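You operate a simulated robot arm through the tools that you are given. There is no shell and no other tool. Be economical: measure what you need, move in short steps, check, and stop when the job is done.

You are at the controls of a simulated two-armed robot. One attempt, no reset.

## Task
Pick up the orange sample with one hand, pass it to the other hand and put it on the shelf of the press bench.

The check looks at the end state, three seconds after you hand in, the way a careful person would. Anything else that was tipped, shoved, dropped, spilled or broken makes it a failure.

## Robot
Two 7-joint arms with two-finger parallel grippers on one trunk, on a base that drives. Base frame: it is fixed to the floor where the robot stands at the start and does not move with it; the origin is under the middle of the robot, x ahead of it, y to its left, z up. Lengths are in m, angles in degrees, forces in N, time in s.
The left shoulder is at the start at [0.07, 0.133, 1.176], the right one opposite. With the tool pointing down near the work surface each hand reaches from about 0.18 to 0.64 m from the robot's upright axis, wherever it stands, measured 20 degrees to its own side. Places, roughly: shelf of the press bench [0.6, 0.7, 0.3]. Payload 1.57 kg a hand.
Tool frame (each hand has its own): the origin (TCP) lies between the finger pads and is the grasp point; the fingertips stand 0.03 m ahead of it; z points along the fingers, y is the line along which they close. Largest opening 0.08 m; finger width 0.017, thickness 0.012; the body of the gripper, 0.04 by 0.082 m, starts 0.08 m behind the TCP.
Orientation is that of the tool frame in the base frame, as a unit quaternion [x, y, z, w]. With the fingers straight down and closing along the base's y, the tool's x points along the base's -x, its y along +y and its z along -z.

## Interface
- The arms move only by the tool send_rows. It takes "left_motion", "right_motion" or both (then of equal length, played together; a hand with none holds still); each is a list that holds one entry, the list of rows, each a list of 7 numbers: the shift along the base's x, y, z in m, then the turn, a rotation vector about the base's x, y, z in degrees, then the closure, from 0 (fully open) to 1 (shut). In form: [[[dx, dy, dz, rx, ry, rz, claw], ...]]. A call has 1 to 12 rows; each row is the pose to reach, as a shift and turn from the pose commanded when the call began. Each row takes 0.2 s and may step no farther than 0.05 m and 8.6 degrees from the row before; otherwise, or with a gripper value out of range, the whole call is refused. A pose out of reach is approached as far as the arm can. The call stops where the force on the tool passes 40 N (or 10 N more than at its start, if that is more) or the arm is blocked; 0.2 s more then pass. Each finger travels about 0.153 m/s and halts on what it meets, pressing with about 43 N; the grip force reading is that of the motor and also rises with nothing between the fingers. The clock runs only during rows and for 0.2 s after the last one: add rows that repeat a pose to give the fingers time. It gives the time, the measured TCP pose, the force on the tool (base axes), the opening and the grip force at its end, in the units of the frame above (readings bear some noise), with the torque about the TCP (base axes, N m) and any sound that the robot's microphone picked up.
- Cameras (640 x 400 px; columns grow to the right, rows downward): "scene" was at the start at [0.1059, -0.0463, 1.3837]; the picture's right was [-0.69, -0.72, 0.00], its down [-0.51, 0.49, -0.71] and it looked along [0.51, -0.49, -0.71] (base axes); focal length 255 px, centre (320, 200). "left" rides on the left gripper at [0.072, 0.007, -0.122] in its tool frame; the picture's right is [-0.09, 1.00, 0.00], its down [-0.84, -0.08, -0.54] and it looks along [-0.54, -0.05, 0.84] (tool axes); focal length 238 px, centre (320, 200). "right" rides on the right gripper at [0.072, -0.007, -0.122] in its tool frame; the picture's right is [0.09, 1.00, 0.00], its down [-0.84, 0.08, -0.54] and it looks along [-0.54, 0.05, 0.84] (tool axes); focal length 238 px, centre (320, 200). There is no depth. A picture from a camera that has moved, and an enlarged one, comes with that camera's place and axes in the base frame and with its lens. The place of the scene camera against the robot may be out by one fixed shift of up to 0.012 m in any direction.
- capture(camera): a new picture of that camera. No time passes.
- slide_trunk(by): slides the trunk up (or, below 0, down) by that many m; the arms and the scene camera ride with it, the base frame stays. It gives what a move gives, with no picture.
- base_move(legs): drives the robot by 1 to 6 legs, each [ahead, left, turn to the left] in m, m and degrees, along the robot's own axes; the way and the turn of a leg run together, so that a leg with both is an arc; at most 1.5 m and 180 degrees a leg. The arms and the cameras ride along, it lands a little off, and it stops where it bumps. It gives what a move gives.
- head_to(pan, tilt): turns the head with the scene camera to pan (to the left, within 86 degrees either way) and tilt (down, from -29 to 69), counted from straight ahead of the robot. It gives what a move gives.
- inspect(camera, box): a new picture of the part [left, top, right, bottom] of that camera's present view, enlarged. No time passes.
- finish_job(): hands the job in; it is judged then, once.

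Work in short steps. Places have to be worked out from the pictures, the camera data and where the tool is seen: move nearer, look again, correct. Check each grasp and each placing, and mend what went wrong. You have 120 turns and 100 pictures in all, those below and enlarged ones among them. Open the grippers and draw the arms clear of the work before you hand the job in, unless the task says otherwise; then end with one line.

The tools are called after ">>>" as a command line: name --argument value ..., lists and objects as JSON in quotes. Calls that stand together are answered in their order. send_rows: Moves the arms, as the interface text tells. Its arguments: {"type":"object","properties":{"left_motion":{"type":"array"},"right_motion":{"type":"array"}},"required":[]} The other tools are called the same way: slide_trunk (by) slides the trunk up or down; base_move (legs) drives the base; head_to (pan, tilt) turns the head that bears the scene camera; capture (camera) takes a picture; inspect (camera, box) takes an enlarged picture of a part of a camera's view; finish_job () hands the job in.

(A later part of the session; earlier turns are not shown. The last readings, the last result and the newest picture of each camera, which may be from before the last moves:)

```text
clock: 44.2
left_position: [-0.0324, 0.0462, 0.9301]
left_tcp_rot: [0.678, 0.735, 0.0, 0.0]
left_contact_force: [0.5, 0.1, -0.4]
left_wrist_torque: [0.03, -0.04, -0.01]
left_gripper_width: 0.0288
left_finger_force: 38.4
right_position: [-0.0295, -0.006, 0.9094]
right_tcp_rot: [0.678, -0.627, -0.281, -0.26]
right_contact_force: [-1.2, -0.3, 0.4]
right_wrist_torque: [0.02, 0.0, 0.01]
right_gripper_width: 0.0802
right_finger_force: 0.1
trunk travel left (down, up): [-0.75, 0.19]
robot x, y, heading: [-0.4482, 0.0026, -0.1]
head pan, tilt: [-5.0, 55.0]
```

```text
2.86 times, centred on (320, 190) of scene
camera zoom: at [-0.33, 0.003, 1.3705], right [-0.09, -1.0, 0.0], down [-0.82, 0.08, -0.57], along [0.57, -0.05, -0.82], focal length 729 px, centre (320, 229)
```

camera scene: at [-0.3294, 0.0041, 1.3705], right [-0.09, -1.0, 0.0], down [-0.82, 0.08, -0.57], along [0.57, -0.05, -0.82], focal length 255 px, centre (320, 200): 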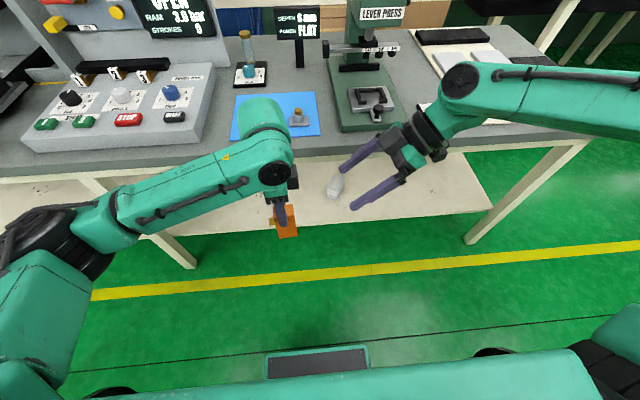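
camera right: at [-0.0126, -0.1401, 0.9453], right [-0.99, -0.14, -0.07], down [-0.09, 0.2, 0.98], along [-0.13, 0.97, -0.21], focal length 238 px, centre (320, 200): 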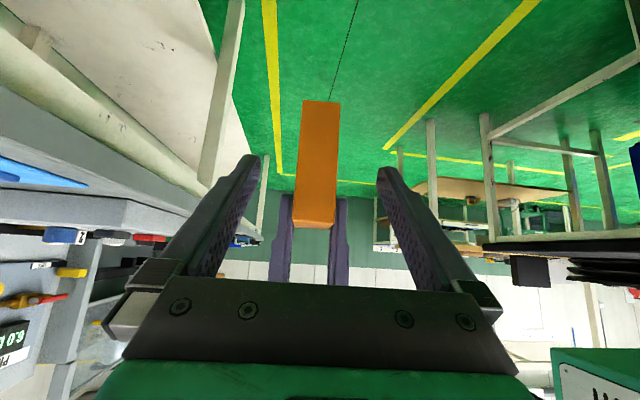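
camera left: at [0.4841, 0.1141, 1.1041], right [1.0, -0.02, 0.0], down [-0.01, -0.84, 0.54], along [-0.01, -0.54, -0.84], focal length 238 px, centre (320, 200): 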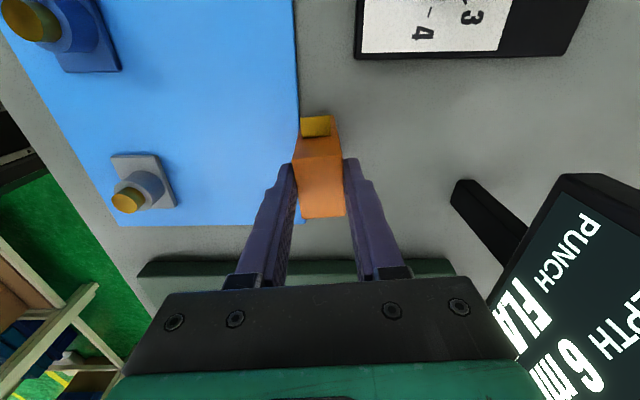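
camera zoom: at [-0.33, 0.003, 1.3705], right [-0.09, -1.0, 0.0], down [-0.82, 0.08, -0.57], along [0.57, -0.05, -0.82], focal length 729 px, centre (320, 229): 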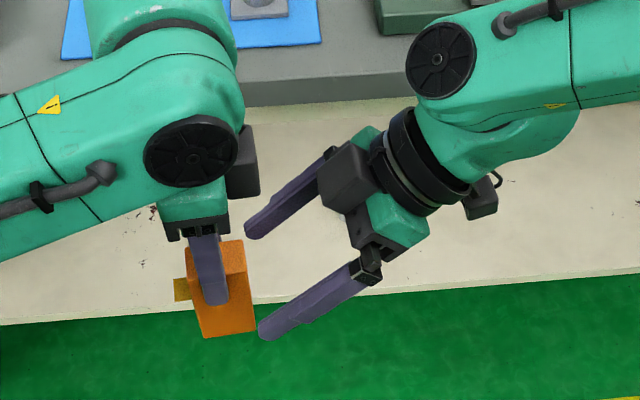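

Aligned; I advance the rest and check before closing.

>>> send_rows --right_motion '[[[-0.001, 0.02, -0.018, 0, 0, 0, 0], [-0.002, 0.0425, -0.0375, 0, 0, 0, 0], [-0.002, 0.0425, -0.0375, 0, 0, 0, 0]]]'

>>> capture --camera "right"

>>> inspect --camera "scene" --box '[220, 150, 380, 260]'

```text
clock: 45.0
left_position: [-0.0313, 0.0472, 0.931]
left_tcp_rot: [0.677, 0.736, 0.001, 0.001]
left_contact_force: [0.0, -0.1, 0.0]
left_wrist_torque: [0.01, 0.0, -0.01]
left_gripper_width: 0.0286
left_finger_force: 38.7
right_position: [-0.0526, 0.0078, 0.9028]
right_tcp_rot: [0.679, -0.626, -0.282, -0.259]
right_contact_force: [0.4, -0.1, 0.2]
right_wrist_torque: [0.0, 0.0, -0.01]
right_gripper_width: 0.0797
right_finger_force: 0.0
right hand out of reach, approached as far as the arm can: row 1, 2, 3
trunk travel left (down, up): [-0.75, 0.19]
robot x, y, heading: [-0.4461, 0.0019, -0.4]
head pan, tilt: [-5.0, 55.0]
```

```text
68 pictures are left
camera right: at [-0.0345, -0.1279, 0.9386], right [-0.99, -0.14, -0.06], down [-0.09, 0.2, 0.98], along [-0.13, 0.97, -0.21], focal length 238 px, centre (320, 200)
```

right: 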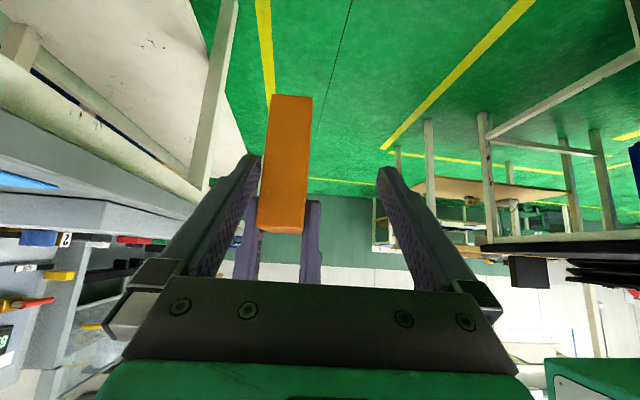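

```text
3.64 times, centred on (300, 205) of scene
camera zoom: at [-0.3291, 0.0043, 1.3704], right [-0.09, -1.0, 0.0], down [-0.82, 0.08, -0.57], along [0.57, -0.05, -0.82], focal length 928 px, centre (393, 182)
```

zoom: 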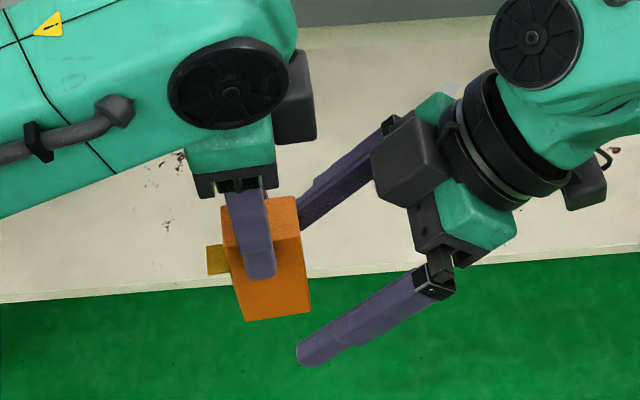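

The right arm hit its reach limit there. I back the right hand out along the fingers, then shift the handover point to the right and up.

>>> send_rows --right_motion '[[[0.002, -0.0425, 0.0375, 0, 0, 0, 0], [0.002, -0.07, 0.065, 0, 0, 0, 0], [0.003, -0.1, 0.095, 0, 0, 0, 0], [0.003, -0.13, 0.125, 0, 0, 0, 0], [0.003, -0.16, 0.15, 0, 0, 0, 0], [0.003, -0.19, 0.18, 0, 0, 0, 0], [0.003, -0.2265, 0.208, 0, 0, 0, 0], [0.003, -0.2265, 0.208, 0, 0, 0, 0]]]'

>>> send_rows --left_motion '[[[0, -0.02, 0.02, 0, 0, 0, 0.8], [0, -0.045, 0.045, 0, 0, 0, 0.8], [0, -0.07, 0.07, 0, 0, 0, 0.8], [0, -0.095, 0.09, 0, 0, 0, 0.8], [0, -0.12, 0.1, 0, 0, 0, 0.8], [0, -0.12, 0.1, 0, 0, 0, 0.8]]]'

>>> capture --camera "right"

>>> capture --camera "scene"

```text
refused: row 1 steps farther than a row can; nothing moved
```

```text
clock: 45.8
left_position: [-0.0295, -0.0135, 0.9975]
left_tcp_rot: [0.674, 0.739, 0.008, -0.014]
left_contact_force: [0.5, 0.8, -0.1]
left_wrist_torque: [0.02, 0.0, -0.01]
left_gripper_width: 0.0287
left_finger_force: 38.7
right_position: [-0.0475, 0.0039, 0.9048]
right_tcp_rot: [0.677, -0.628, -0.279, -0.263]
right_contact_force: [0.1, -0.5, -0.6]
right_wrist_torque: [0.05, 0.03, 0.0]
right_gripper_width: 0.0799
right_finger_force: 0.0
trunk travel left (down, up): [-0.75, 0.19]
robot x, y, heading: [-0.4476, -0.0026, -0.3]
head pan, tilt: [-5.0, 55.0]
stopped in row 4 (left hand): the force on the tool passed its limit (the readings are from after the stop); the commanded pose is now the measured one
```

```text
66 pictures are left
camera right: at [-0.0315, -0.1315, 0.9401], right [-0.99, -0.14, -0.07], down [-0.1, 0.2, 0.97], along [-0.12, 0.97, -0.21], focal length 238 px, centre (320, 200)
```

right: 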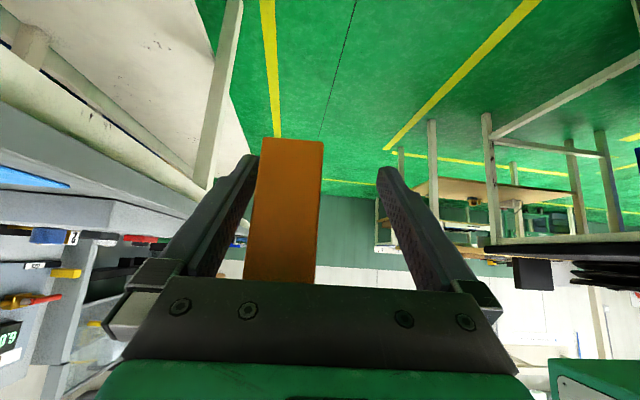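

```text
65 pictures are left
camera scene: at [-0.3294, 0.0032, 1.3704], right [-0.09, -1.0, 0.0], down [-0.82, 0.08, -0.57], along [0.57, -0.05, -0.82], focal length 255 px, centre (320, 200)
```

scene: 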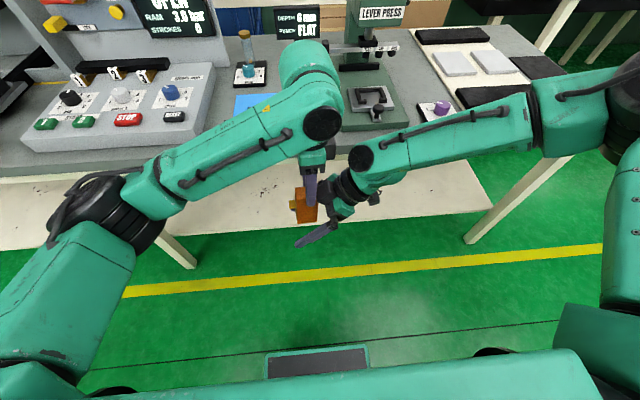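

My batched call ran despite the refusal, and the left hand touched the right gripper. The block is still held; I draw the left hand back in +y, alone.

>>> send_rows --left_motion '[[[0, 0.02, -0.01, 0, 0, 0, 0.8], [0, 0.05, -0.01, 0, 0, 0, 0.8], [0, 0.08, -0.01, 0, 0, 0, 0.8], [0, 0.1, -0.01, 0, 0, 0, 0.8]]]'

>>> inspect --camera "scene" --box '[200, 120, 400, 260]'

```text
clock: 46.8
left_position: [-0.0308, 0.0879, 0.9881]
left_tcp_rot: [0.674, 0.738, 0.008, -0.013]
left_contact_force: [0.5, -0.5, 0.0]
left_wrist_torque: [-0.04, -0.03, 0.02]
left_gripper_width: 0.0289
left_finger_force: 38.6
right_position: [-0.0482, 0.0056, 0.9037]
right_tcp_rot: [0.677, -0.629, -0.278, -0.261]
right_contact_force: [0.2, 0.0, -0.2]
right_wrist_torque: [0.0, -0.02, 0.02]
right_gripper_width: 0.0801
right_finger_force: 0.1
trunk travel left (down, up): [-0.75, 0.19]
robot x, y, heading: [-0.4481, 0.0014, -0.4]
head pan, tilt: [-5.0, 55.0]
```

```text
2.86 times, centred on (300, 190) of scene
camera zoom: at [-0.3295, 0.005, 1.3704], right [-0.09, -1.0, 0.0], down [-0.82, 0.08, -0.57], along [0.57, -0.05, -0.82], focal length 729 px, centre (377, 229)
```

zoom: 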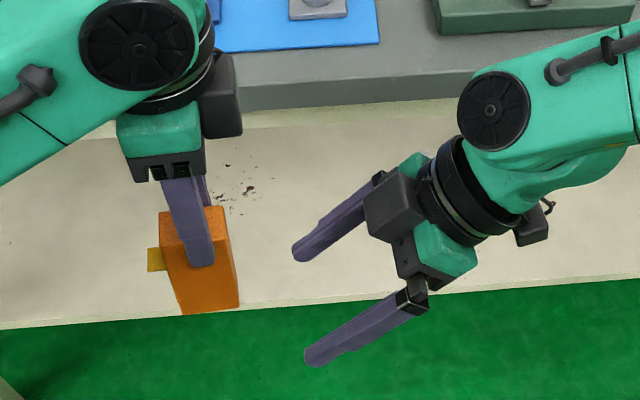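

Block still held upright. Now I withdraw the right hand along its fingers.

>>> send_rows --right_motion '[[[0, -0.03, 0.03, 0, 0, 0, 0], [0, -0.06, 0.06, 0, 0, 0, 0], [0, -0.09, 0.09, 0, 0, 0, 0], [0, -0.12, 0.12, 0, 0, 0, 0], [0, -0.15, 0.15, 0, 0, 0, 0], [0, -0.18, 0.18, 0, 0, 0, 0], [0, -0.18, 0.18, 0, 0, 0, 0]]]'

```text
clock: 48.4
left_position: [-0.03, 0.0881, 0.9891]
left_tcp_rot: [0.674, 0.738, 0.008, -0.014]
left_contact_force: [0.0, -0.6, -0.2]
left_wrist_torque: [0.0, 0.01, 0.0]
left_gripper_width: 0.0287
left_finger_force: 38.5
right_position: [-0.0471, -0.1747, 1.0854]
right_tcp_rot: [0.677, -0.629, -0.278, -0.262]
right_contact_force: [0.1, 0.8, 0.4]
right_wrist_torque: [0.01, 0.0, 0.0]
right_gripper_width: 0.0799
right_finger_force: 0.1
trunk travel left (down, up): [-0.75, 0.19]
robot x, y, heading: [-0.4494, 0.002, -0.6]
head pan, tilt: [-5.0, 55.0]
```

I restore the left hand's small tilt and bring the block to about (-0.03, -0.07, 1.03), where the right hand still has reach.

>>> send_rows --left_motion '[[[0, -0.03, 0.01, -0.5, -0.15, -0.1, 0.8], [0, -0.065, 0.02, -1, -0.3, -0.2, 0.8], [0, -0.1, 0.03, -1.4, -0.4, -0.3, 0.8], [0, -0.135, 0.041, -1.72, -0.52, -0.41, 0.8], [0, -0.161, 0.041, -1.72, -0.52, -0.41, 0.8], [0, -0.161, 0.041, -1.72, -0.52, -0.41, 0.8]]]'

>>> capture --camera "right"

>>> capture --camera "scene"

```text
clock: 49.8
left_position: [-0.031, -0.0721, 1.0287]
left_tcp_rot: [0.676, 0.737, -0.001, 0.001]
left_contact_force: [-0.2, 0.7, -0.8]
left_wrist_torque: [-0.05, -0.02, 0.01]
left_gripper_width: 0.0288
left_finger_force: 38.5
right_position: [-0.0474, -0.1751, 1.0842]
right_tcp_rot: [0.677, -0.629, -0.277, -0.262]
right_contact_force: [-0.3, 1.0, -0.8]
right_wrist_torque: [-0.02, 0.03, -0.02]
right_gripper_width: 0.08
right_finger_force: 0.1
trunk travel left (down, up): [-0.75, 0.19]
robot x, y, heading: [-0.4474, -0.0005, -0.3]
head pan, tilt: [-5.0, 55.0]
```

```text
63 pictures are left
camera right: at [-0.0315, -0.3102, 1.1209], right [-0.99, -0.14, -0.07], down [-0.1, 0.2, 0.97], along [-0.12, 0.97, -0.21], focal length 238 px, centre (320, 200)
```

right: 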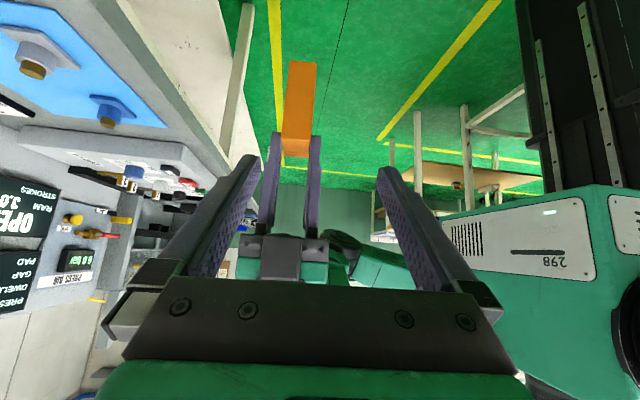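

```text
62 pictures are left
camera scene: at [-0.3294, 0.005, 1.3704], right [-0.09, -1.0, 0.0], down [-0.82, 0.08, -0.57], along [0.57, -0.05, -0.82], focal length 255 px, centre (320, 200)
```

scene: 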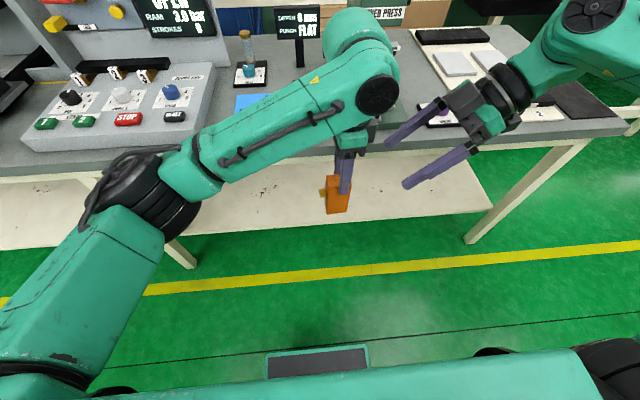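

Let me check the block's pose in the left grip closely.

>>> inspect --camera "right" --box '[240, 40, 360, 180]'

>>> inspect --camera "scene" --box '[300, 130, 400, 230]'

```text
2.86 times, centred on (300, 110) of right
camera zoom: at [-0.0315, -0.3102, 1.1209], right [-0.99, -0.14, -0.07], down [-0.1, 0.2, 0.97], along [-0.12, 0.97, -0.21], focal length 681 px, centre (377, 457)
```

zoom: 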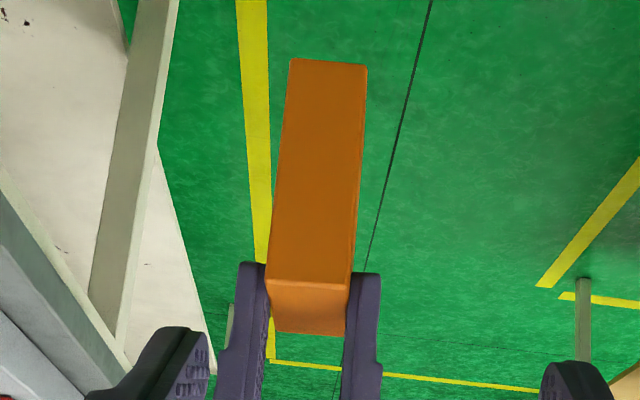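

```text
4.00 times, centred on (350, 180) of scene
camera zoom: at [-0.3294, 0.005, 1.3704], right [-0.09, -1.0, 0.0], down [-0.82, 0.08, -0.57], along [0.57, -0.05, -0.82], focal length 1021 px, centre (200, 280)
```

zoom: 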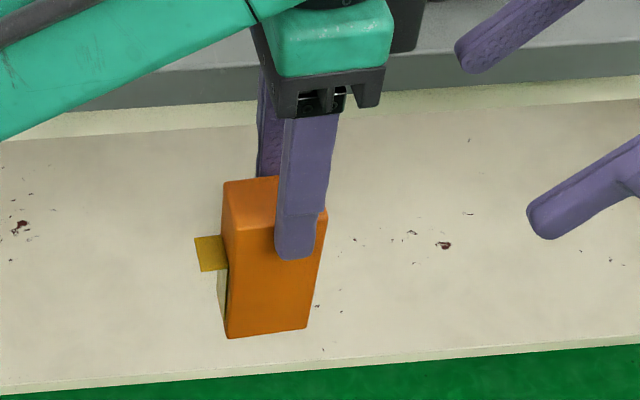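

The bump slid the block ~0.011 m down and ~0.009 m toward +y in the left grip (left tips overlap ~13 mm), still firmly held. I approach with the right hand to about (-0.031, -0.068, 0.960), stopping short first.

>>> send_rows --right_motion '[[[0.0164, 0, 0, 0, 0, 1.2, 0], [0.0164, 0.027, -0.031, 0, 0, 1.2, 0], [0.0164, 0.054, -0.062, 0, 0, 1.2, 0], [0.0164, 0.08, -0.093, 0, 0, 1.2, 0], [0.0164, 0.08, -0.093, 0, 0, 1.2, 0]]]'

>>> capture --camera "right"

>>> inspect --camera "scene" --box '[290, 110, 430, 230]'

```text
clock: 51.0
left_position: [-0.0317, -0.0726, 1.0288]
left_tcp_rot: [0.677, 0.736, 0.0, -0.001]
left_contact_force: [-0.2, -0.1, -0.6]
left_wrist_torque: [0.01, -0.02, 0.0]
left_gripper_width: 0.0288
left_finger_force: 38.6
right_position: [-0.0314, -0.094, 0.9895]
right_tcp_rot: [0.683, -0.622, -0.281, -0.26]
right_contact_force: [-0.7, -0.5, 0.0]
right_wrist_torque: [0.02, 0.02, -0.01]
right_gripper_width: 0.0801
right_finger_force: 0.0
trunk travel left (down, up): [-0.75, 0.19]
robot x, y, heading: [-0.4502, 0.0027, -0.3]
head pan, tilt: [-5.0, 55.0]
```

```text
59 pictures are left
camera right: at [-0.0125, -0.23, 1.0253], right [-0.99, -0.16, -0.07], down [-0.1, 0.2, 0.97], along [-0.14, 0.97, -0.21], focal length 238 px, centre (320, 200)
```

right: 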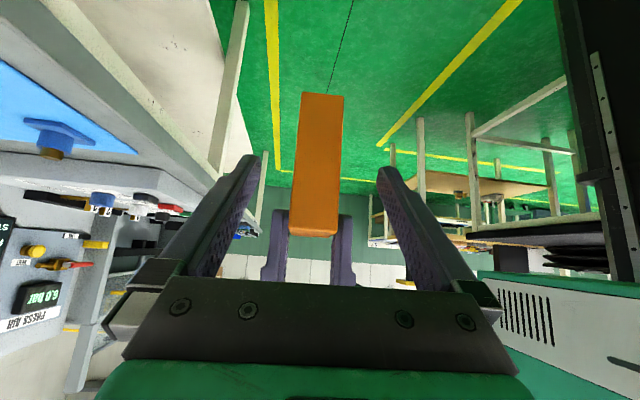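

```text
3.33 times, centred on (360, 170) of scene
camera zoom: at [-0.3301, 0.0039, 1.3705], right [-0.09, -1.0, 0.0], down [-0.82, 0.08, -0.57], along [0.57, -0.05, -0.82], focal length 851 px, centre (187, 300)
```

zoom: 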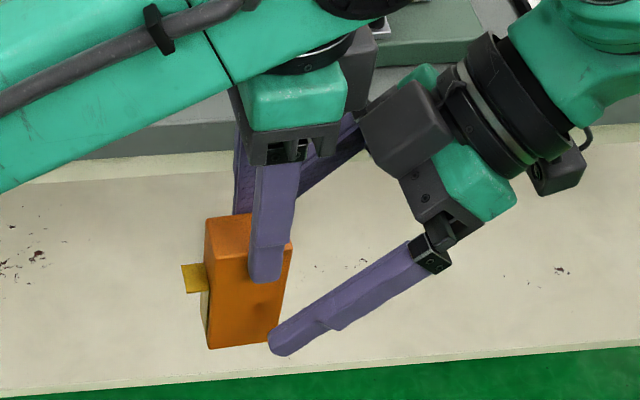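

Clearances look fine. I advance the last 0.04 m and look again.

>>> send_rows --right_motion '[[[0, 0.013, -0.015, 0, 0, 0, 0], [0, 0.026, -0.0295, 0, 0, 0, 0], [0, 0.026, -0.0295, 0, 0, 0, 0]]]'

>>> capture --camera "right"

>>> inspect --camera "scene" --box '[290, 110, 430, 230]'

```text
clock: 51.8
left_position: [-0.0305, -0.0715, 1.0293]
left_tcp_rot: [0.677, 0.736, 0.0, 0.001]
left_contact_force: [-0.1, 0.0, -1.3]
left_wrist_torque: [0.02, -0.02, 0.01]
left_gripper_width: 0.0286
left_finger_force: 38.9
right_position: [-0.0302, -0.0695, 0.9596]
right_tcp_rot: [0.684, -0.621, -0.282, -0.26]
right_contact_force: [0.5, 0.9, 0.0]
right_wrist_torque: [-0.01, -0.03, 0.01]
right_gripper_width: 0.0799
right_finger_force: 0.0
trunk travel left (down, up): [-0.75, 0.19]
robot x, y, heading: [-0.4506, 0.0028, -0.4]
head pan, tilt: [-5.0, 55.0]
```

```text
57 pictures are left
camera right: at [-0.0121, -0.2043, 0.9953], right [-0.99, -0.16, -0.07], down [-0.1, 0.2, 0.97], along [-0.14, 0.97, -0.21], focal length 238 px, centre (320, 200)
```

right: 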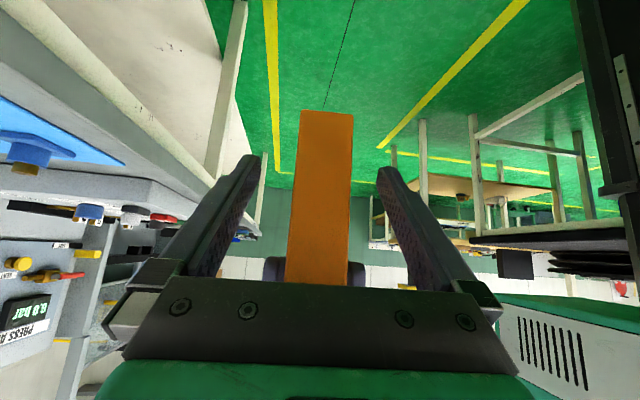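

```text
3.33 times, centred on (360, 170) of scene
camera zoom: at [-0.3298, 0.0039, 1.3705], right [-0.09, -1.0, 0.0], down [-0.82, 0.08, -0.57], along [0.57, -0.05, -0.82], focal length 851 px, centre (187, 300)
```

zoom: 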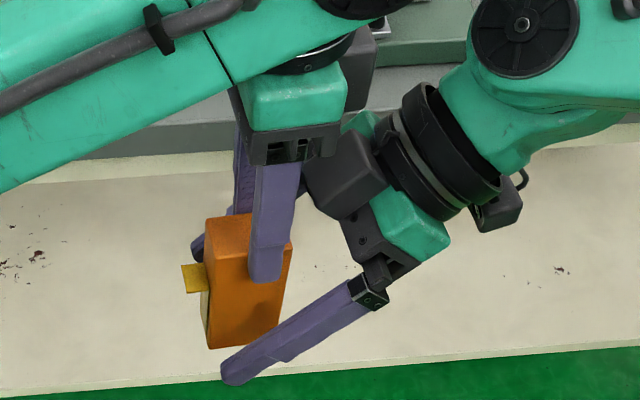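

Fingers straddle the lower block with no contact. I close the right gripper.

>>> send_rows --right_motion '[[[0, 0, 0, 0, 0, 0, 0.3], [0, 0, 0, 0, 0, 0, 0.55], [0, 0, 0, 0, 0, 0, 0.65], [0, 0, 0, 0, 0, 0, 0.8], [0, 0, 0, 0, 0, 0, 0.8], [0, 0, 0, 0, 0, 0, 0.8]]]'

>>> inspect --camera "scene" --box '[290, 110, 430, 230]'

```text
clock: 53.2
left_position: [-0.0302, -0.0721, 1.0284]
left_tcp_rot: [0.677, 0.736, 0.0, -0.001]
left_contact_force: [0.2, -1.2, 0.3]
left_wrist_torque: [-0.01, -0.06, 0.11]
left_gripper_width: 0.029
left_finger_force: 38.5
right_position: [-0.0311, -0.0687, 0.9598]
right_tcp_rot: [0.684, -0.621, -0.281, -0.259]
right_contact_force: [1.3, 1.4, -0.1]
right_wrist_torque: [-0.02, 0.1, -0.09]
right_gripper_width: 0.0292
right_finger_force: 39.0
trunk travel left (down, up): [-0.75, 0.19]
robot x, y, heading: [-0.4496, 0.0011, -0.3]
head pan, tilt: [-5.0, 55.0]
```

```text
3.33 times, centred on (360, 170) of scene
camera zoom: at [-0.3294, 0.0042, 1.3704], right [-0.09, -1.0, 0.0], down [-0.82, 0.08, -0.57], along [0.57, -0.05, -0.82], focal length 851 px, centre (187, 300)
```

zoom: 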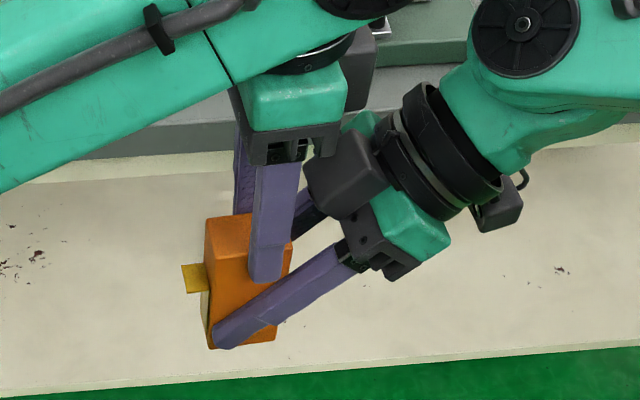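

Both hands hold it (0.029 m, ~39 N each). I open the left and lift it straight up.

>>> send_rows --left_motion '[[[0, 0, 0, 0, 0, 0, 0.5], [0, 0, 0, 0, 0, 0, 0.2], [0, 0, 0, 0, 0, 0, 0], [0, 0, 0, 0, 0, 0, 0], [0, 0, 0.03, 0, 0, 0, 0], [0, 0, 0.07, 0, 0, 0, 0], [0, 0, 0.11, 0, 0, 0, 0], [0, 0.03, 0.14, 0, 0, 0, 0], [0, 0.07, 0.15, 0, 0, 0, 0], [0, 0.11, 0.15, 0, 0, 0, 0], [0, 0.15, 0.15, 0, 0, 0, 0], [0, 0.19, 0.15, 0, 0, 0, 0]]]'

>>> capture --camera "scene"

>>> capture --camera "right"

```text
clock: 55.8
left_position: [-0.0323, 0.1176, 1.1761]
left_tcp_rot: [0.677, 0.736, 0.0, 0.001]
left_contact_force: [0.1, -0.5, -0.1]
left_wrist_torque: [-0.02, -0.03, 0.02]
left_gripper_width: 0.08
left_finger_force: 0.0
right_position: [-0.0314, -0.0681, 0.9604]
right_tcp_rot: [0.684, -0.622, -0.279, -0.258]
right_contact_force: [-0.3, 0.1, -1.1]
right_wrist_torque: [-0.03, 0.01, 0.01]
right_gripper_width: 0.0289
right_finger_force: 38.8
trunk travel left (down, up): [-0.75, 0.19]
robot x, y, heading: [-0.4478, 0.0012, -0.3]
head pan, tilt: [-5.0, 55.0]
```

```text
54 pictures are left
camera scene: at [-0.3301, 0.0067, 1.3705], right [-0.09, -1.0, 0.0], down [-0.82, 0.07, -0.57], along [0.57, -0.05, -0.82], focal length 255 px, centre (320, 200)
```

scene: 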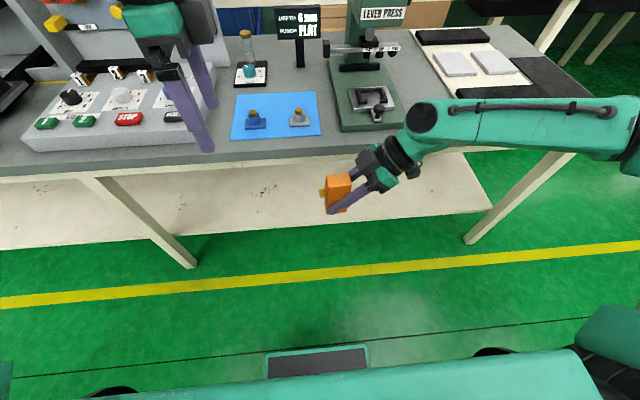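

```text
53 pictures are left
camera right: at [-0.0124, -0.2025, 0.996], right [-0.99, -0.16, -0.07], down [-0.1, 0.2, 0.97], along [-0.14, 0.97, -0.22], focal length 238 px, centre (320, 200)
```

right: 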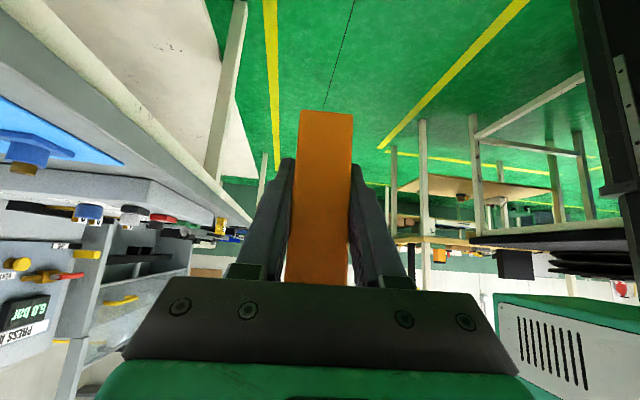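

Handover complete; the right hand holds the block alone. Now I yaw the right hand back to point +x (still 45° down), and tuck the left arm back.

>>> send_rows --right_motion '[[[0, -0.01, 0, 0, 0, -8, 0.8], [0, -0.02, 0, 0, 0, -16, 0.8], [0, -0.03, 0, 0, 0, -24, 0.8], [0, -0.04, 0, 0, 0, -32, 0.8], [0, -0.05, 0, 0, 0, -40, 0.8], [0, -0.06, 0, 0, 0, -48, 0.8], [0, -0.07, 0, 0, 0, -56, 0.8], [0, -0.08, 0, 0, 0, -64, 0.8], [0, -0.09, 0, 0, 0, -72, 0.8], [0, -0.1, 0, 0, 0, -80, 0.8], [0, -0.11, 0, 0, 0, -88, 0.8], [0, -0.12, 0, 0, 0, -94.9, 0.8]]]'

>>> send_rows --left_motion '[[[-0.03, 0.02, 0, 0, 0, 0, 0], [-0.06, 0.04, 0, 0, 0, 0, 0], [-0.09, 0.06, 0, 0, 0, 0, 0], [-0.12, 0.08, 0, 0, 0, 0, 0], [-0.15, 0.09, 0, 0, 0, 0, 0], [-0.18, 0.1, 0, 0, 0, 0, 0], [-0.2, 0.1, 0, 0, 0, 0, 0], [-0.2, 0.1, 0, 0, 0, 0, 0]]]'

>>> capture --camera "scene"

>>> capture --camera "right"

```text
clock: 58.4
left_position: [-0.0316, 0.114, 1.1759]
left_tcp_rot: [0.676, 0.736, -0.001, 0.0]
left_contact_force: [0.7, -0.2, 0.5]
left_wrist_torque: [0.05, 0.04, -0.01]
left_gripper_width: 0.08
left_finger_force: 0.0
right_position: [-0.0153, -0.1955, 0.9517]
right_tcp_rot: [-0.004, 0.924, -0.001, 0.382]
right_contact_force: [-0.2, 0.1, -0.7]
right_wrist_torque: [0.03, 0.0, 0.02]
right_gripper_width: 0.0294
right_finger_force: 39.1
right hand out of reach, approached as far as the arm can: row 11, 12
trunk travel left (down, up): [-0.75, 0.19]
robot x, y, heading: [-0.4491, -0.003, -0.4]
head pan, tilt: [-5.0, 55.0]
```

```text
clock: 60.2
left_position: [-0.2309, 0.2171, 1.1772]
left_tcp_rot: [0.676, 0.737, -0.001, -0.001]
left_contact_force: [-0.2, 0.6, 0.2]
left_wrist_torque: [-0.01, 0.0, 0.03]
left_gripper_width: 0.0799
left_finger_force: 0.1
right_position: [-0.0143, -0.1951, 0.951]
right_tcp_rot: [-0.004, 0.924, 0.0, 0.382]
right_contact_force: [1.2, -0.4, -0.6]
right_wrist_torque: [-0.01, 0.03, 0.02]
right_gripper_width: 0.0291
right_finger_force: 39.3
trunk travel left (down, up): [-0.75, 0.19]
robot x, y, heading: [-0.4478, -0.0003, -0.3]
head pan, tilt: [-5.0, 55.0]
```

```text
52 pictures are left
camera scene: at [-0.3287, 0.004, 1.3703], right [-0.09, -1.0, 0.0], down [-0.82, 0.08, -0.57], along [0.57, -0.05, -0.82], focal length 255 px, centre (320, 200)
```

scene: 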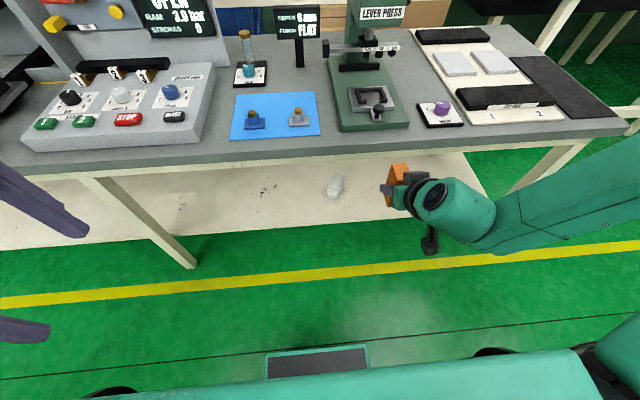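

```text
51 pictures are left
camera right: at [-0.1516, -0.2014, 0.9869], right [-0.07, 0.99, -0.07], down [0.21, 0.08, 0.97], along [0.98, 0.06, -0.21], focal length 238 px, centre (320, 200)
```

right: 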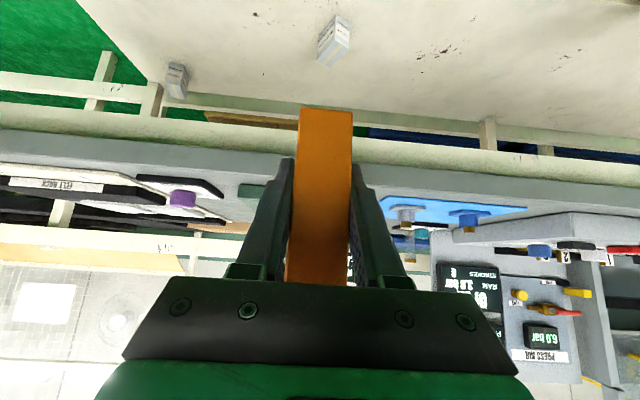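

The hand points straight ahead, 45° down, block upright. I lower the trunk 0.55 in the free space in front of the bench.

>>> slide_trunk --by -0.35

>>> capture --camera "scene"

>>> head_to --pan -30 --tilt 25

>>> capture --camera "scene"

```text
clock: 63.6
left_position: [-0.2323, 0.2169, 0.8279]
left_tcp_rot: [0.677, 0.736, -0.001, 0.001]
left_contact_force: [0.2, 0.1, 0.0]
left_wrist_torque: [0.01, 0.01, 0.05]
left_gripper_width: 0.0801
left_finger_force: 0.0
right_position: [-0.0147, -0.1942, 0.6011]
right_tcp_rot: [-0.004, 0.924, -0.001, 0.382]
right_contact_force: [0.0, 0.6, -0.1]
right_wrist_torque: [-0.02, -0.02, 0.03]
right_gripper_width: 0.0294
right_finger_force: 39.3
trunk travel left (down, up): [-0.4, 0.54]
robot x, y, heading: [-0.4475, 0.0021, -0.3]
head pan, tilt: [-5.0, 55.0]
```

```text
50 pictures are left
camera scene: at [-0.3296, 0.0042, 1.0205], right [-0.09, -1.0, 0.0], down [-0.82, 0.08, -0.57], along [0.57, -0.05, -0.82], focal length 255 px, centre (320, 200)
```

scene: 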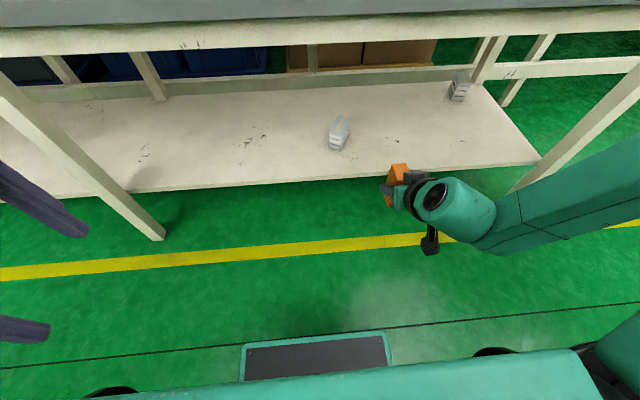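

```text
clock: 64.6
left_position: [-0.2319, 0.217, 0.8275]
left_tcp_rot: [0.677, 0.736, 0.0, 0.0]
left_contact_force: [0.2, 0.8, -1.0]
left_wrist_torque: [0.03, -0.01, -0.04]
left_gripper_width: 0.0802
left_finger_force: 0.1
right_position: [-0.0159, -0.1943, 0.6024]
right_tcp_rot: [-0.004, 0.924, -0.001, 0.382]
right_contact_force: [0.7, -0.5, -0.8]
right_wrist_torque: [-0.01, -0.01, 0.03]
right_gripper_width: 0.0294
right_finger_force: 38.9
trunk travel left (down, up): [-0.4, 0.54]
robot x, y, heading: [-0.4476, 0.0051, -0.4]
head pan, tilt: [-30.0, 25.0]
```

```text
49 pictures are left
camera scene: at [-0.3218, -0.0355, 1.0644], right [-0.5, -0.86, 0.0], down [-0.37, 0.21, -0.91], along [0.78, -0.46, -0.42], focal length 255 px, centre (320, 200)
```

scene: 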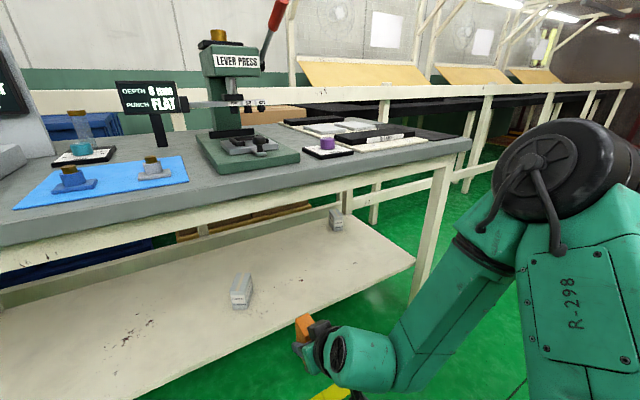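

Elbow sits high, so I lower the trunk further, then extend the hand forward and up relative to the shoulder while still clear of the bench.

>>> slide_trunk --by -0.35

>>> send_rows --right_motion '[[[0.02, -0.01, 0.02, 0, 0, 0, 0.8], [0.04, -0.02, 0.05, 0, 0, 0, 0.8], [0.06, -0.03, 0.08, 0, 0, 0, 0.8], [0.08, -0.04, 0.11, 0, 0, 0, 0.8], [0.1, -0.05, 0.14, 0, 0, 0, 0.8], [0.12, -0.06, 0.16, 0, 0, 0, 0.8], [0.13, -0.06, 0.16, 0, 0, 0, 0.8], [0.13, -0.06, 0.16, 0, 0, 0, 0.8]]]'

>>> capture --camera "scene"

>>> head_to --pan -70 --tilt 15

>>> capture --camera "scene"

```text
clock: 68.0
left_position: [-0.231, 0.2164, 0.4775]
left_tcp_rot: [0.677, 0.736, 0.0, 0.001]
left_contact_force: [0.1, -0.3, -0.6]
left_wrist_torque: [0.0, -0.01, -0.05]
left_gripper_width: 0.0797
left_finger_force: 0.0
right_position: [-0.0154, -0.1948, 0.2509]
right_tcp_rot: [-0.005, 0.924, 0.0, 0.382]
right_contact_force: [0.1, 0.7, -0.3]
right_wrist_torque: [0.01, 0.02, -0.05]
right_gripper_width: 0.0292
right_finger_force: 38.8
trunk travel left (down, up): [-0.05, 0.89]
robot x, y, heading: [-0.4488, 0.001, -0.4]
head pan, tilt: [-30.0, 25.0]
```

```text
clock: 69.8
left_position: [-0.2315, 0.2169, 0.4776]
left_tcp_rot: [0.677, 0.736, 0.0, 0.0]
left_contact_force: [0.0, -0.6, -0.1]
left_wrist_torque: [0.04, -0.01, -0.01]
left_gripper_width: 0.0798
left_finger_force: 0.1
right_position: [0.1155, -0.2554, 0.4134]
right_tcp_rot: [-0.004, 0.924, -0.001, 0.382]
right_contact_force: [0.9, 0.1, 0.5]
right_wrist_torque: [-0.02, 0.0, 0.02]
right_gripper_width: 0.0295
right_finger_force: 38.9
trunk travel left (down, up): [-0.05, 0.89]
robot x, y, heading: [-0.4476, 0.0025, -0.3]
head pan, tilt: [-30.0, 25.0]
```

```text
48 pictures are left
camera scene: at [-0.3218, -0.0356, 0.7144], right [-0.5, -0.86, 0.0], down [-0.36, 0.21, -0.91], along [0.78, -0.46, -0.42], focal length 255 px, centre (320, 200)
```

scene: 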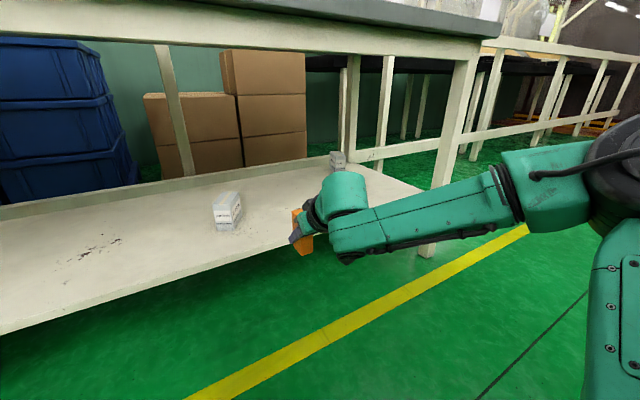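

```text
clock: 70.9
left_position: [-0.2308, 0.2169, 0.4779]
left_tcp_rot: [0.677, 0.736, 0.0, 0.0]
left_contact_force: [-0.2, 0.0, 0.7]
left_wrist_torque: [0.03, 0.02, 0.0]
left_gripper_width: 0.0799
left_finger_force: 0.1
right_position: [0.1157, -0.2549, 0.4118]
right_tcp_rot: [-0.004, 0.924, -0.001, 0.382]
right_contact_force: [0.5, 0.1, 0.8]
right_wrist_torque: [0.04, -0.03, -0.01]
right_gripper_width: 0.0295
right_finger_force: 38.9
trunk travel left (down, up): [-0.05, 0.89]
robot x, y, heading: [-0.4456, -0.001, -0.1]
head pan, tilt: [-70.0, 15.0]
```

```text
47 pictures are left
camera scene: at [-0.3698, -0.077, 0.7307], right [-0.94, -0.34, 0.0], down [-0.09, 0.24, -0.97], along [0.33, -0.91, -0.26], focal length 255 px, centre (320, 200)
```

scene: 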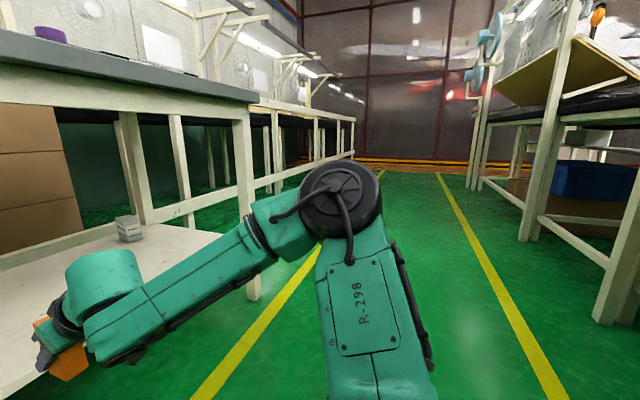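

Elbow and forearm lie lower than the apron. I check the left arm's extent before driving in.

>>> head_to --pan 60 --tilt 15

>>> capture --camera "scene"

>>> inspect --camera "right" --box '[0, 0, 640, 400]'

```text
clock: 73.0
left_position: [-0.2309, 0.2162, 0.4774]
left_tcp_rot: [0.677, 0.736, 0.0, 0.0]
left_contact_force: [0.5, 0.5, -0.1]
left_wrist_torque: [-0.02, 0.03, -0.01]
left_gripper_width: 0.08
left_finger_force: 0.0
right_position: [0.1159, -0.2546, 0.4118]
right_tcp_rot: [-0.005, 0.924, 0.0, 0.382]
right_contact_force: [-0.5, 0.6, -0.6]
right_wrist_torque: [0.0, -0.02, 0.02]
right_gripper_width: 0.0295
right_finger_force: 38.7
trunk travel left (down, up): [-0.05, 0.89]
robot x, y, heading: [-0.4484, 0.0, -0.3]
head pan, tilt: [60.0, 15.0]
```

```text
46 pictures are left
camera scene: at [-0.3542, 0.0915, 0.7307], right [0.86, -0.51, 0.0], down [-0.13, -0.22, -0.97], along [0.49, 0.83, -0.26], focal length 255 px, centre (320, 200)
```

scene: 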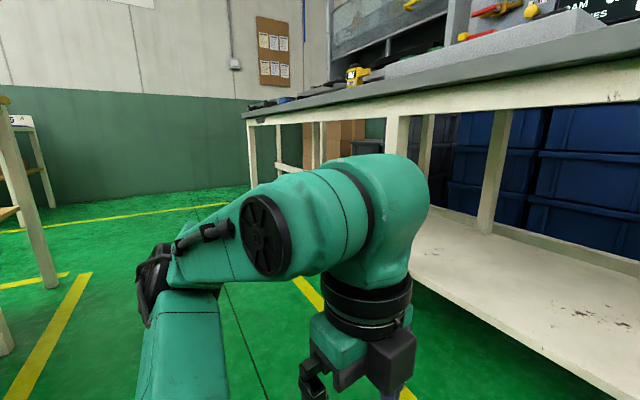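

```text
1.00 times, centred on (320, 200) of right (not enlarged: the box is as wide or as high as the picture)
camera zoom: at [-0.0214, -0.2624, 0.4476], right [-0.07, 0.99, -0.07], down [0.21, 0.08, 0.97], along [0.98, 0.06, -0.21], focal length 238 px, centre (320, 200)
```

zoom: 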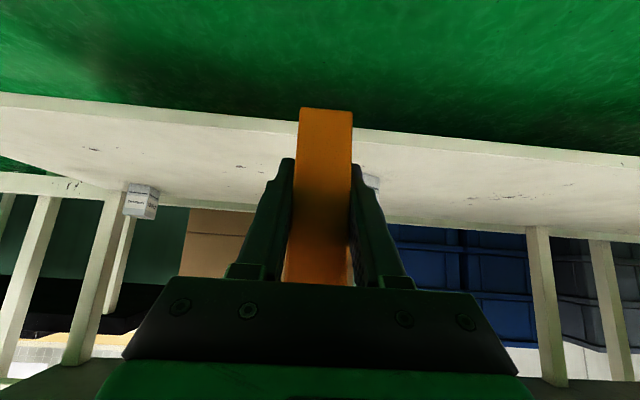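

Left arm stays clear. I drive in 0.25 m, block bottom at z≈0.37, well above the shelf.

>>> base_move --legs '[[0.25, -0.03, 0]]'

>>> head_to --pan -30 --tilt 30

>>> capture --camera "scene"

>>> capture --camera "right"

```text
clock: 74.8
left_position: [0.0163, 0.1857, 0.4775]
left_tcp_rot: [0.677, 0.736, 0.001, 0.0]
left_contact_force: [0.2, -0.7, 0.2]
left_wrist_torque: [0.0, 0.01, 0.02]
left_gripper_width: 0.0801
left_finger_force: 0.0
right_position: [0.3632, -0.2875, 0.4112]
right_tcp_rot: [-0.004, 0.924, -0.001, 0.382]
right_contact_force: [-0.4, 0.1, -0.3]
right_wrist_torque: [-0.02, 0.0, 0.0]
right_gripper_width: 0.0293
right_finger_force: 39.1
trunk travel left (down, up): [-0.05, 0.89]
robot x, y, heading: [-0.2014, -0.0282, -0.1]
head pan, tilt: [60.0, 15.0]
```

```text
clock: 76.5
left_position: [0.0169, 0.1852, 0.4784]
left_tcp_rot: [0.677, 0.736, -0.001, 0.0]
left_contact_force: [-1.1, -0.2, 0.2]
left_wrist_torque: [-0.01, 0.0, -0.03]
left_gripper_width: 0.08
left_finger_force: 0.1
right_position: [0.3632, -0.2859, 0.412]
right_tcp_rot: [-0.004, 0.924, -0.001, 0.382]
right_contact_force: [-0.8, 1.1, -0.3]
right_wrist_torque: [0.0, 0.0, -0.01]
right_gripper_width: 0.0295
right_finger_force: 38.7
trunk travel left (down, up): [-0.05, 0.89]
robot x, y, heading: [-0.2018, -0.0315, -0.6]
head pan, tilt: [-30.0, 30.0]
```

```text
44 pictures are left
camera scene: at [-0.0747, -0.0656, 0.7065], right [-0.5, -0.86, 0.0], down [-0.43, 0.25, -0.87], along [0.75, -0.44, -0.5], focal length 255 px, centre (320, 200)
```

scene: 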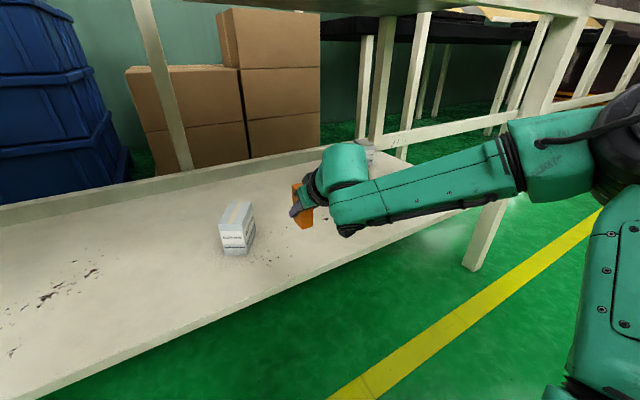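

```text
43 pictures are left
camera right: at [0.2271, -0.2934, 0.4476], right [-0.07, 0.99, -0.07], down [0.21, 0.08, 0.97], along [0.98, 0.05, -0.21], focal length 238 px, centre (320, 200)
```

right: 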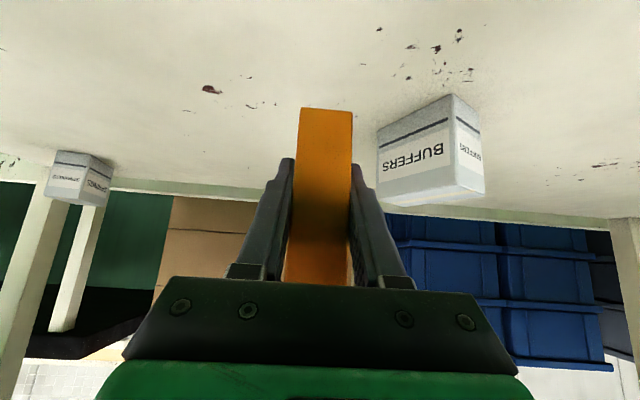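

Hanging over the shelf; the "BUFFERS" box lies to the left at y≈-0.2 to -0.12. I move to (0.42, -0.32), giving more clearance, then lower partway.

>>> send_rows --right_motion '[[[0.02, -0.015, 0, 0, 0, 0, 0.8], [0.04, -0.033, 0, 0, 0, 0, 0.8], [0.06, -0.033, 0, 0, 0, 0, 0.8], [0.06, -0.033, -0.03, 0, 0, 0, 0.8], [0.06, -0.033, -0.06, 0, 0, 0, 0.8], [0.06, -0.033, -0.06, 0, 0, 0, 0.8]]]'

>>> capture --camera "right"

>>> capture --camera "scene"

```text
clock: 77.9
left_position: [0.0175, 0.1868, 0.478]
left_tcp_rot: [0.677, 0.736, 0.0, -0.001]
left_contact_force: [0.4, 0.1, 0.7]
left_wrist_torque: [-0.03, 0.03, 0.02]
left_gripper_width: 0.08
left_finger_force: 0.1
right_position: [0.4235, -0.3182, 0.3526]
right_tcp_rot: [-0.003, 0.924, -0.001, 0.382]
right_contact_force: [1.4, -0.8, -0.2]
right_wrist_torque: [0.01, 0.01, -0.01]
right_gripper_width: 0.0292
right_finger_force: 38.7
trunk travel left (down, up): [-0.05, 0.89]
robot x, y, heading: [-0.1994, -0.0311, -0.4]
head pan, tilt: [-30.0, 30.0]
```

```text
42 pictures are left
camera right: at [0.2866, -0.3255, 0.3879], right [-0.07, 0.99, -0.07], down [0.21, 0.08, 0.97], along [0.98, 0.06, -0.21], focal length 238 px, centre (320, 200)
```

right: 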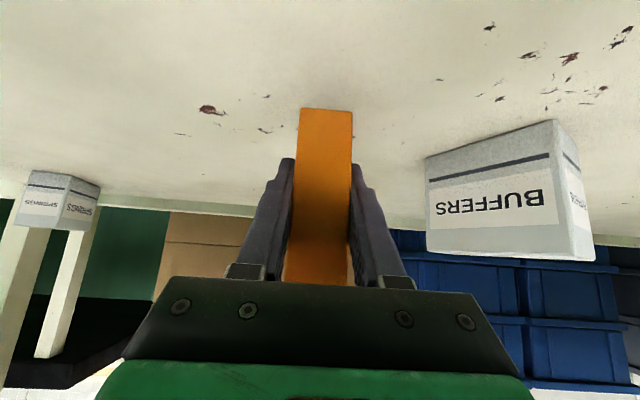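

```text
41 pictures are left
camera scene: at [-0.0747, -0.0656, 0.7064], right [-0.5, -0.86, 0.0], down [-0.43, 0.25, -0.87], along [0.75, -0.44, -0.5], focal length 255 px, centre (320, 200)
```

scene: 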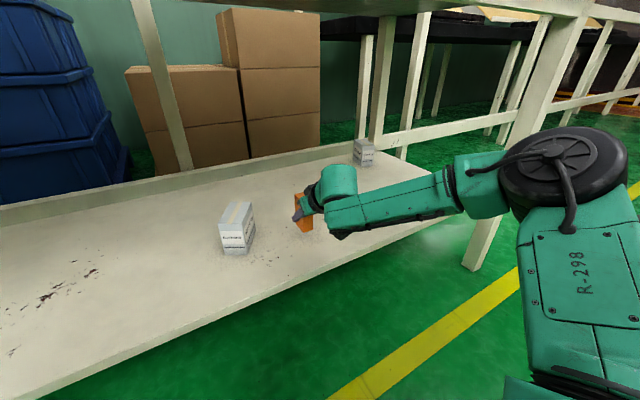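

Now I lower gently in small steps, watching the vertical force.

>>> send_rows --right_motion '[[[0, 0, -0.01, 0, 0, 0, 0.8], [0, 0, -0.02, 0, 0, 0, 0.8], [0, 0, -0.02, 0, 0, 0, 0.8]]]'

>>> inspect --camera "scene" --box '[200, 150, 380, 270]'

>>> inspect --camera "right" --box '[220, 60, 420, 200]'

```text
clock: 78.7
left_position: [0.0176, 0.1857, 0.4783]
left_tcp_rot: [0.676, 0.737, 0.0, 0.0]
left_contact_force: [-0.7, -0.3, -0.2]
left_wrist_torque: [-0.02, 0.0, 0.01]
left_gripper_width: 0.08
left_finger_force: 0.1
right_position: [0.425, -0.3184, 0.3313]
right_tcp_rot: [-0.005, 0.924, 0.0, 0.382]
right_contact_force: [-0.1, 0.2, -0.1]
right_wrist_torque: [0.0, 0.01, 0.02]
right_gripper_width: 0.0293
right_finger_force: 39.3
trunk travel left (down, up): [-0.05, 0.89]
robot x, y, heading: [-0.1975, -0.0272, -0.3]
head pan, tilt: [-30.0, 30.0]
```

```text
3.33 times, centred on (290, 210) of scene
camera zoom: at [-0.0747, -0.0656, 0.7065], right [-0.5, -0.86, 0.0], down [-0.43, 0.25, -0.87], along [0.75, -0.44, -0.5], focal length 851 px, centre (420, 167)
```

zoom: 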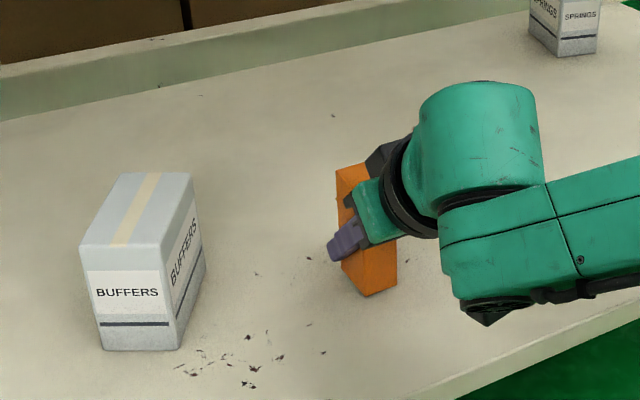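

```text
2.86 times, centred on (320, 130) of right
camera zoom: at [0.2875, -0.3254, 0.3677], right [-0.07, 0.99, -0.07], down [0.21, 0.08, 0.97], along [0.98, 0.05, -0.21], focal length 681 px, centre (320, 400)
```

zoom: 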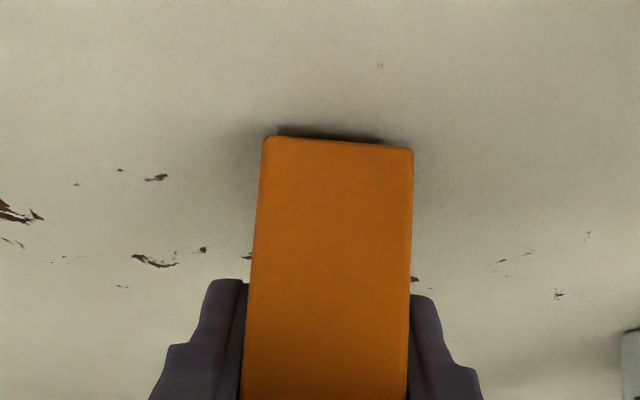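

The block is almost down (contact shadow visible). I go on in 3–4 mm steps.

>>> send_rows --right_motion '[[[0, 0, -0.004, 0, 0, 0, 0.8], [0, 0, -0.004, 0, 0, 0, 0.8]]]'

>>> inspect --camera "right" --box '[270, 80, 370, 140]'

```text
clock: 79.3
left_position: [0.0169, 0.1855, 0.4778]
left_tcp_rot: [0.677, 0.736, 0.0, 0.0]
left_contact_force: [-0.1, -0.3, -0.6]
left_wrist_torque: [-0.03, 0.02, 0.01]
left_gripper_width: 0.08
left_finger_force: 0.0
right_position: [0.4253, -0.3188, 0.3283]
right_tcp_rot: [-0.003, 0.924, -0.002, 0.382]
right_contact_force: [0.5, -0.1, 0.0]
right_wrist_torque: [0.04, 0.05, -0.05]
right_gripper_width: 0.0295
right_finger_force: 38.7
trunk travel left (down, up): [-0.05, 0.89]
robot x, y, heading: [-0.202, -0.0287, -0.4]
head pan, tilt: [-30.0, 30.0]
```

```text
6.40 times, centred on (320, 110) of right
camera zoom: at [0.2878, -0.3257, 0.3634], right [-0.07, 0.99, -0.07], down [0.21, 0.08, 0.97], along [0.98, 0.05, -0.21], focal length 1525 px, centre (320, 776)
```

zoom: 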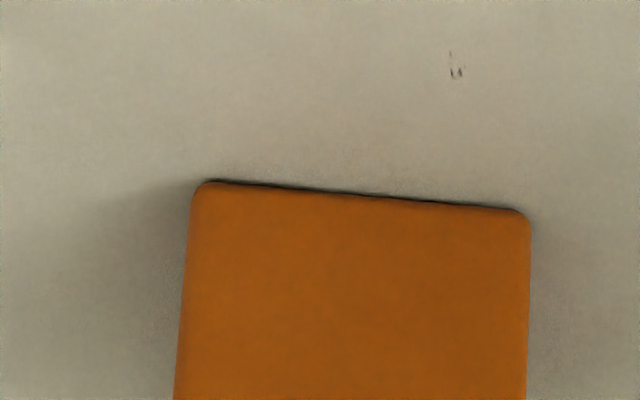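

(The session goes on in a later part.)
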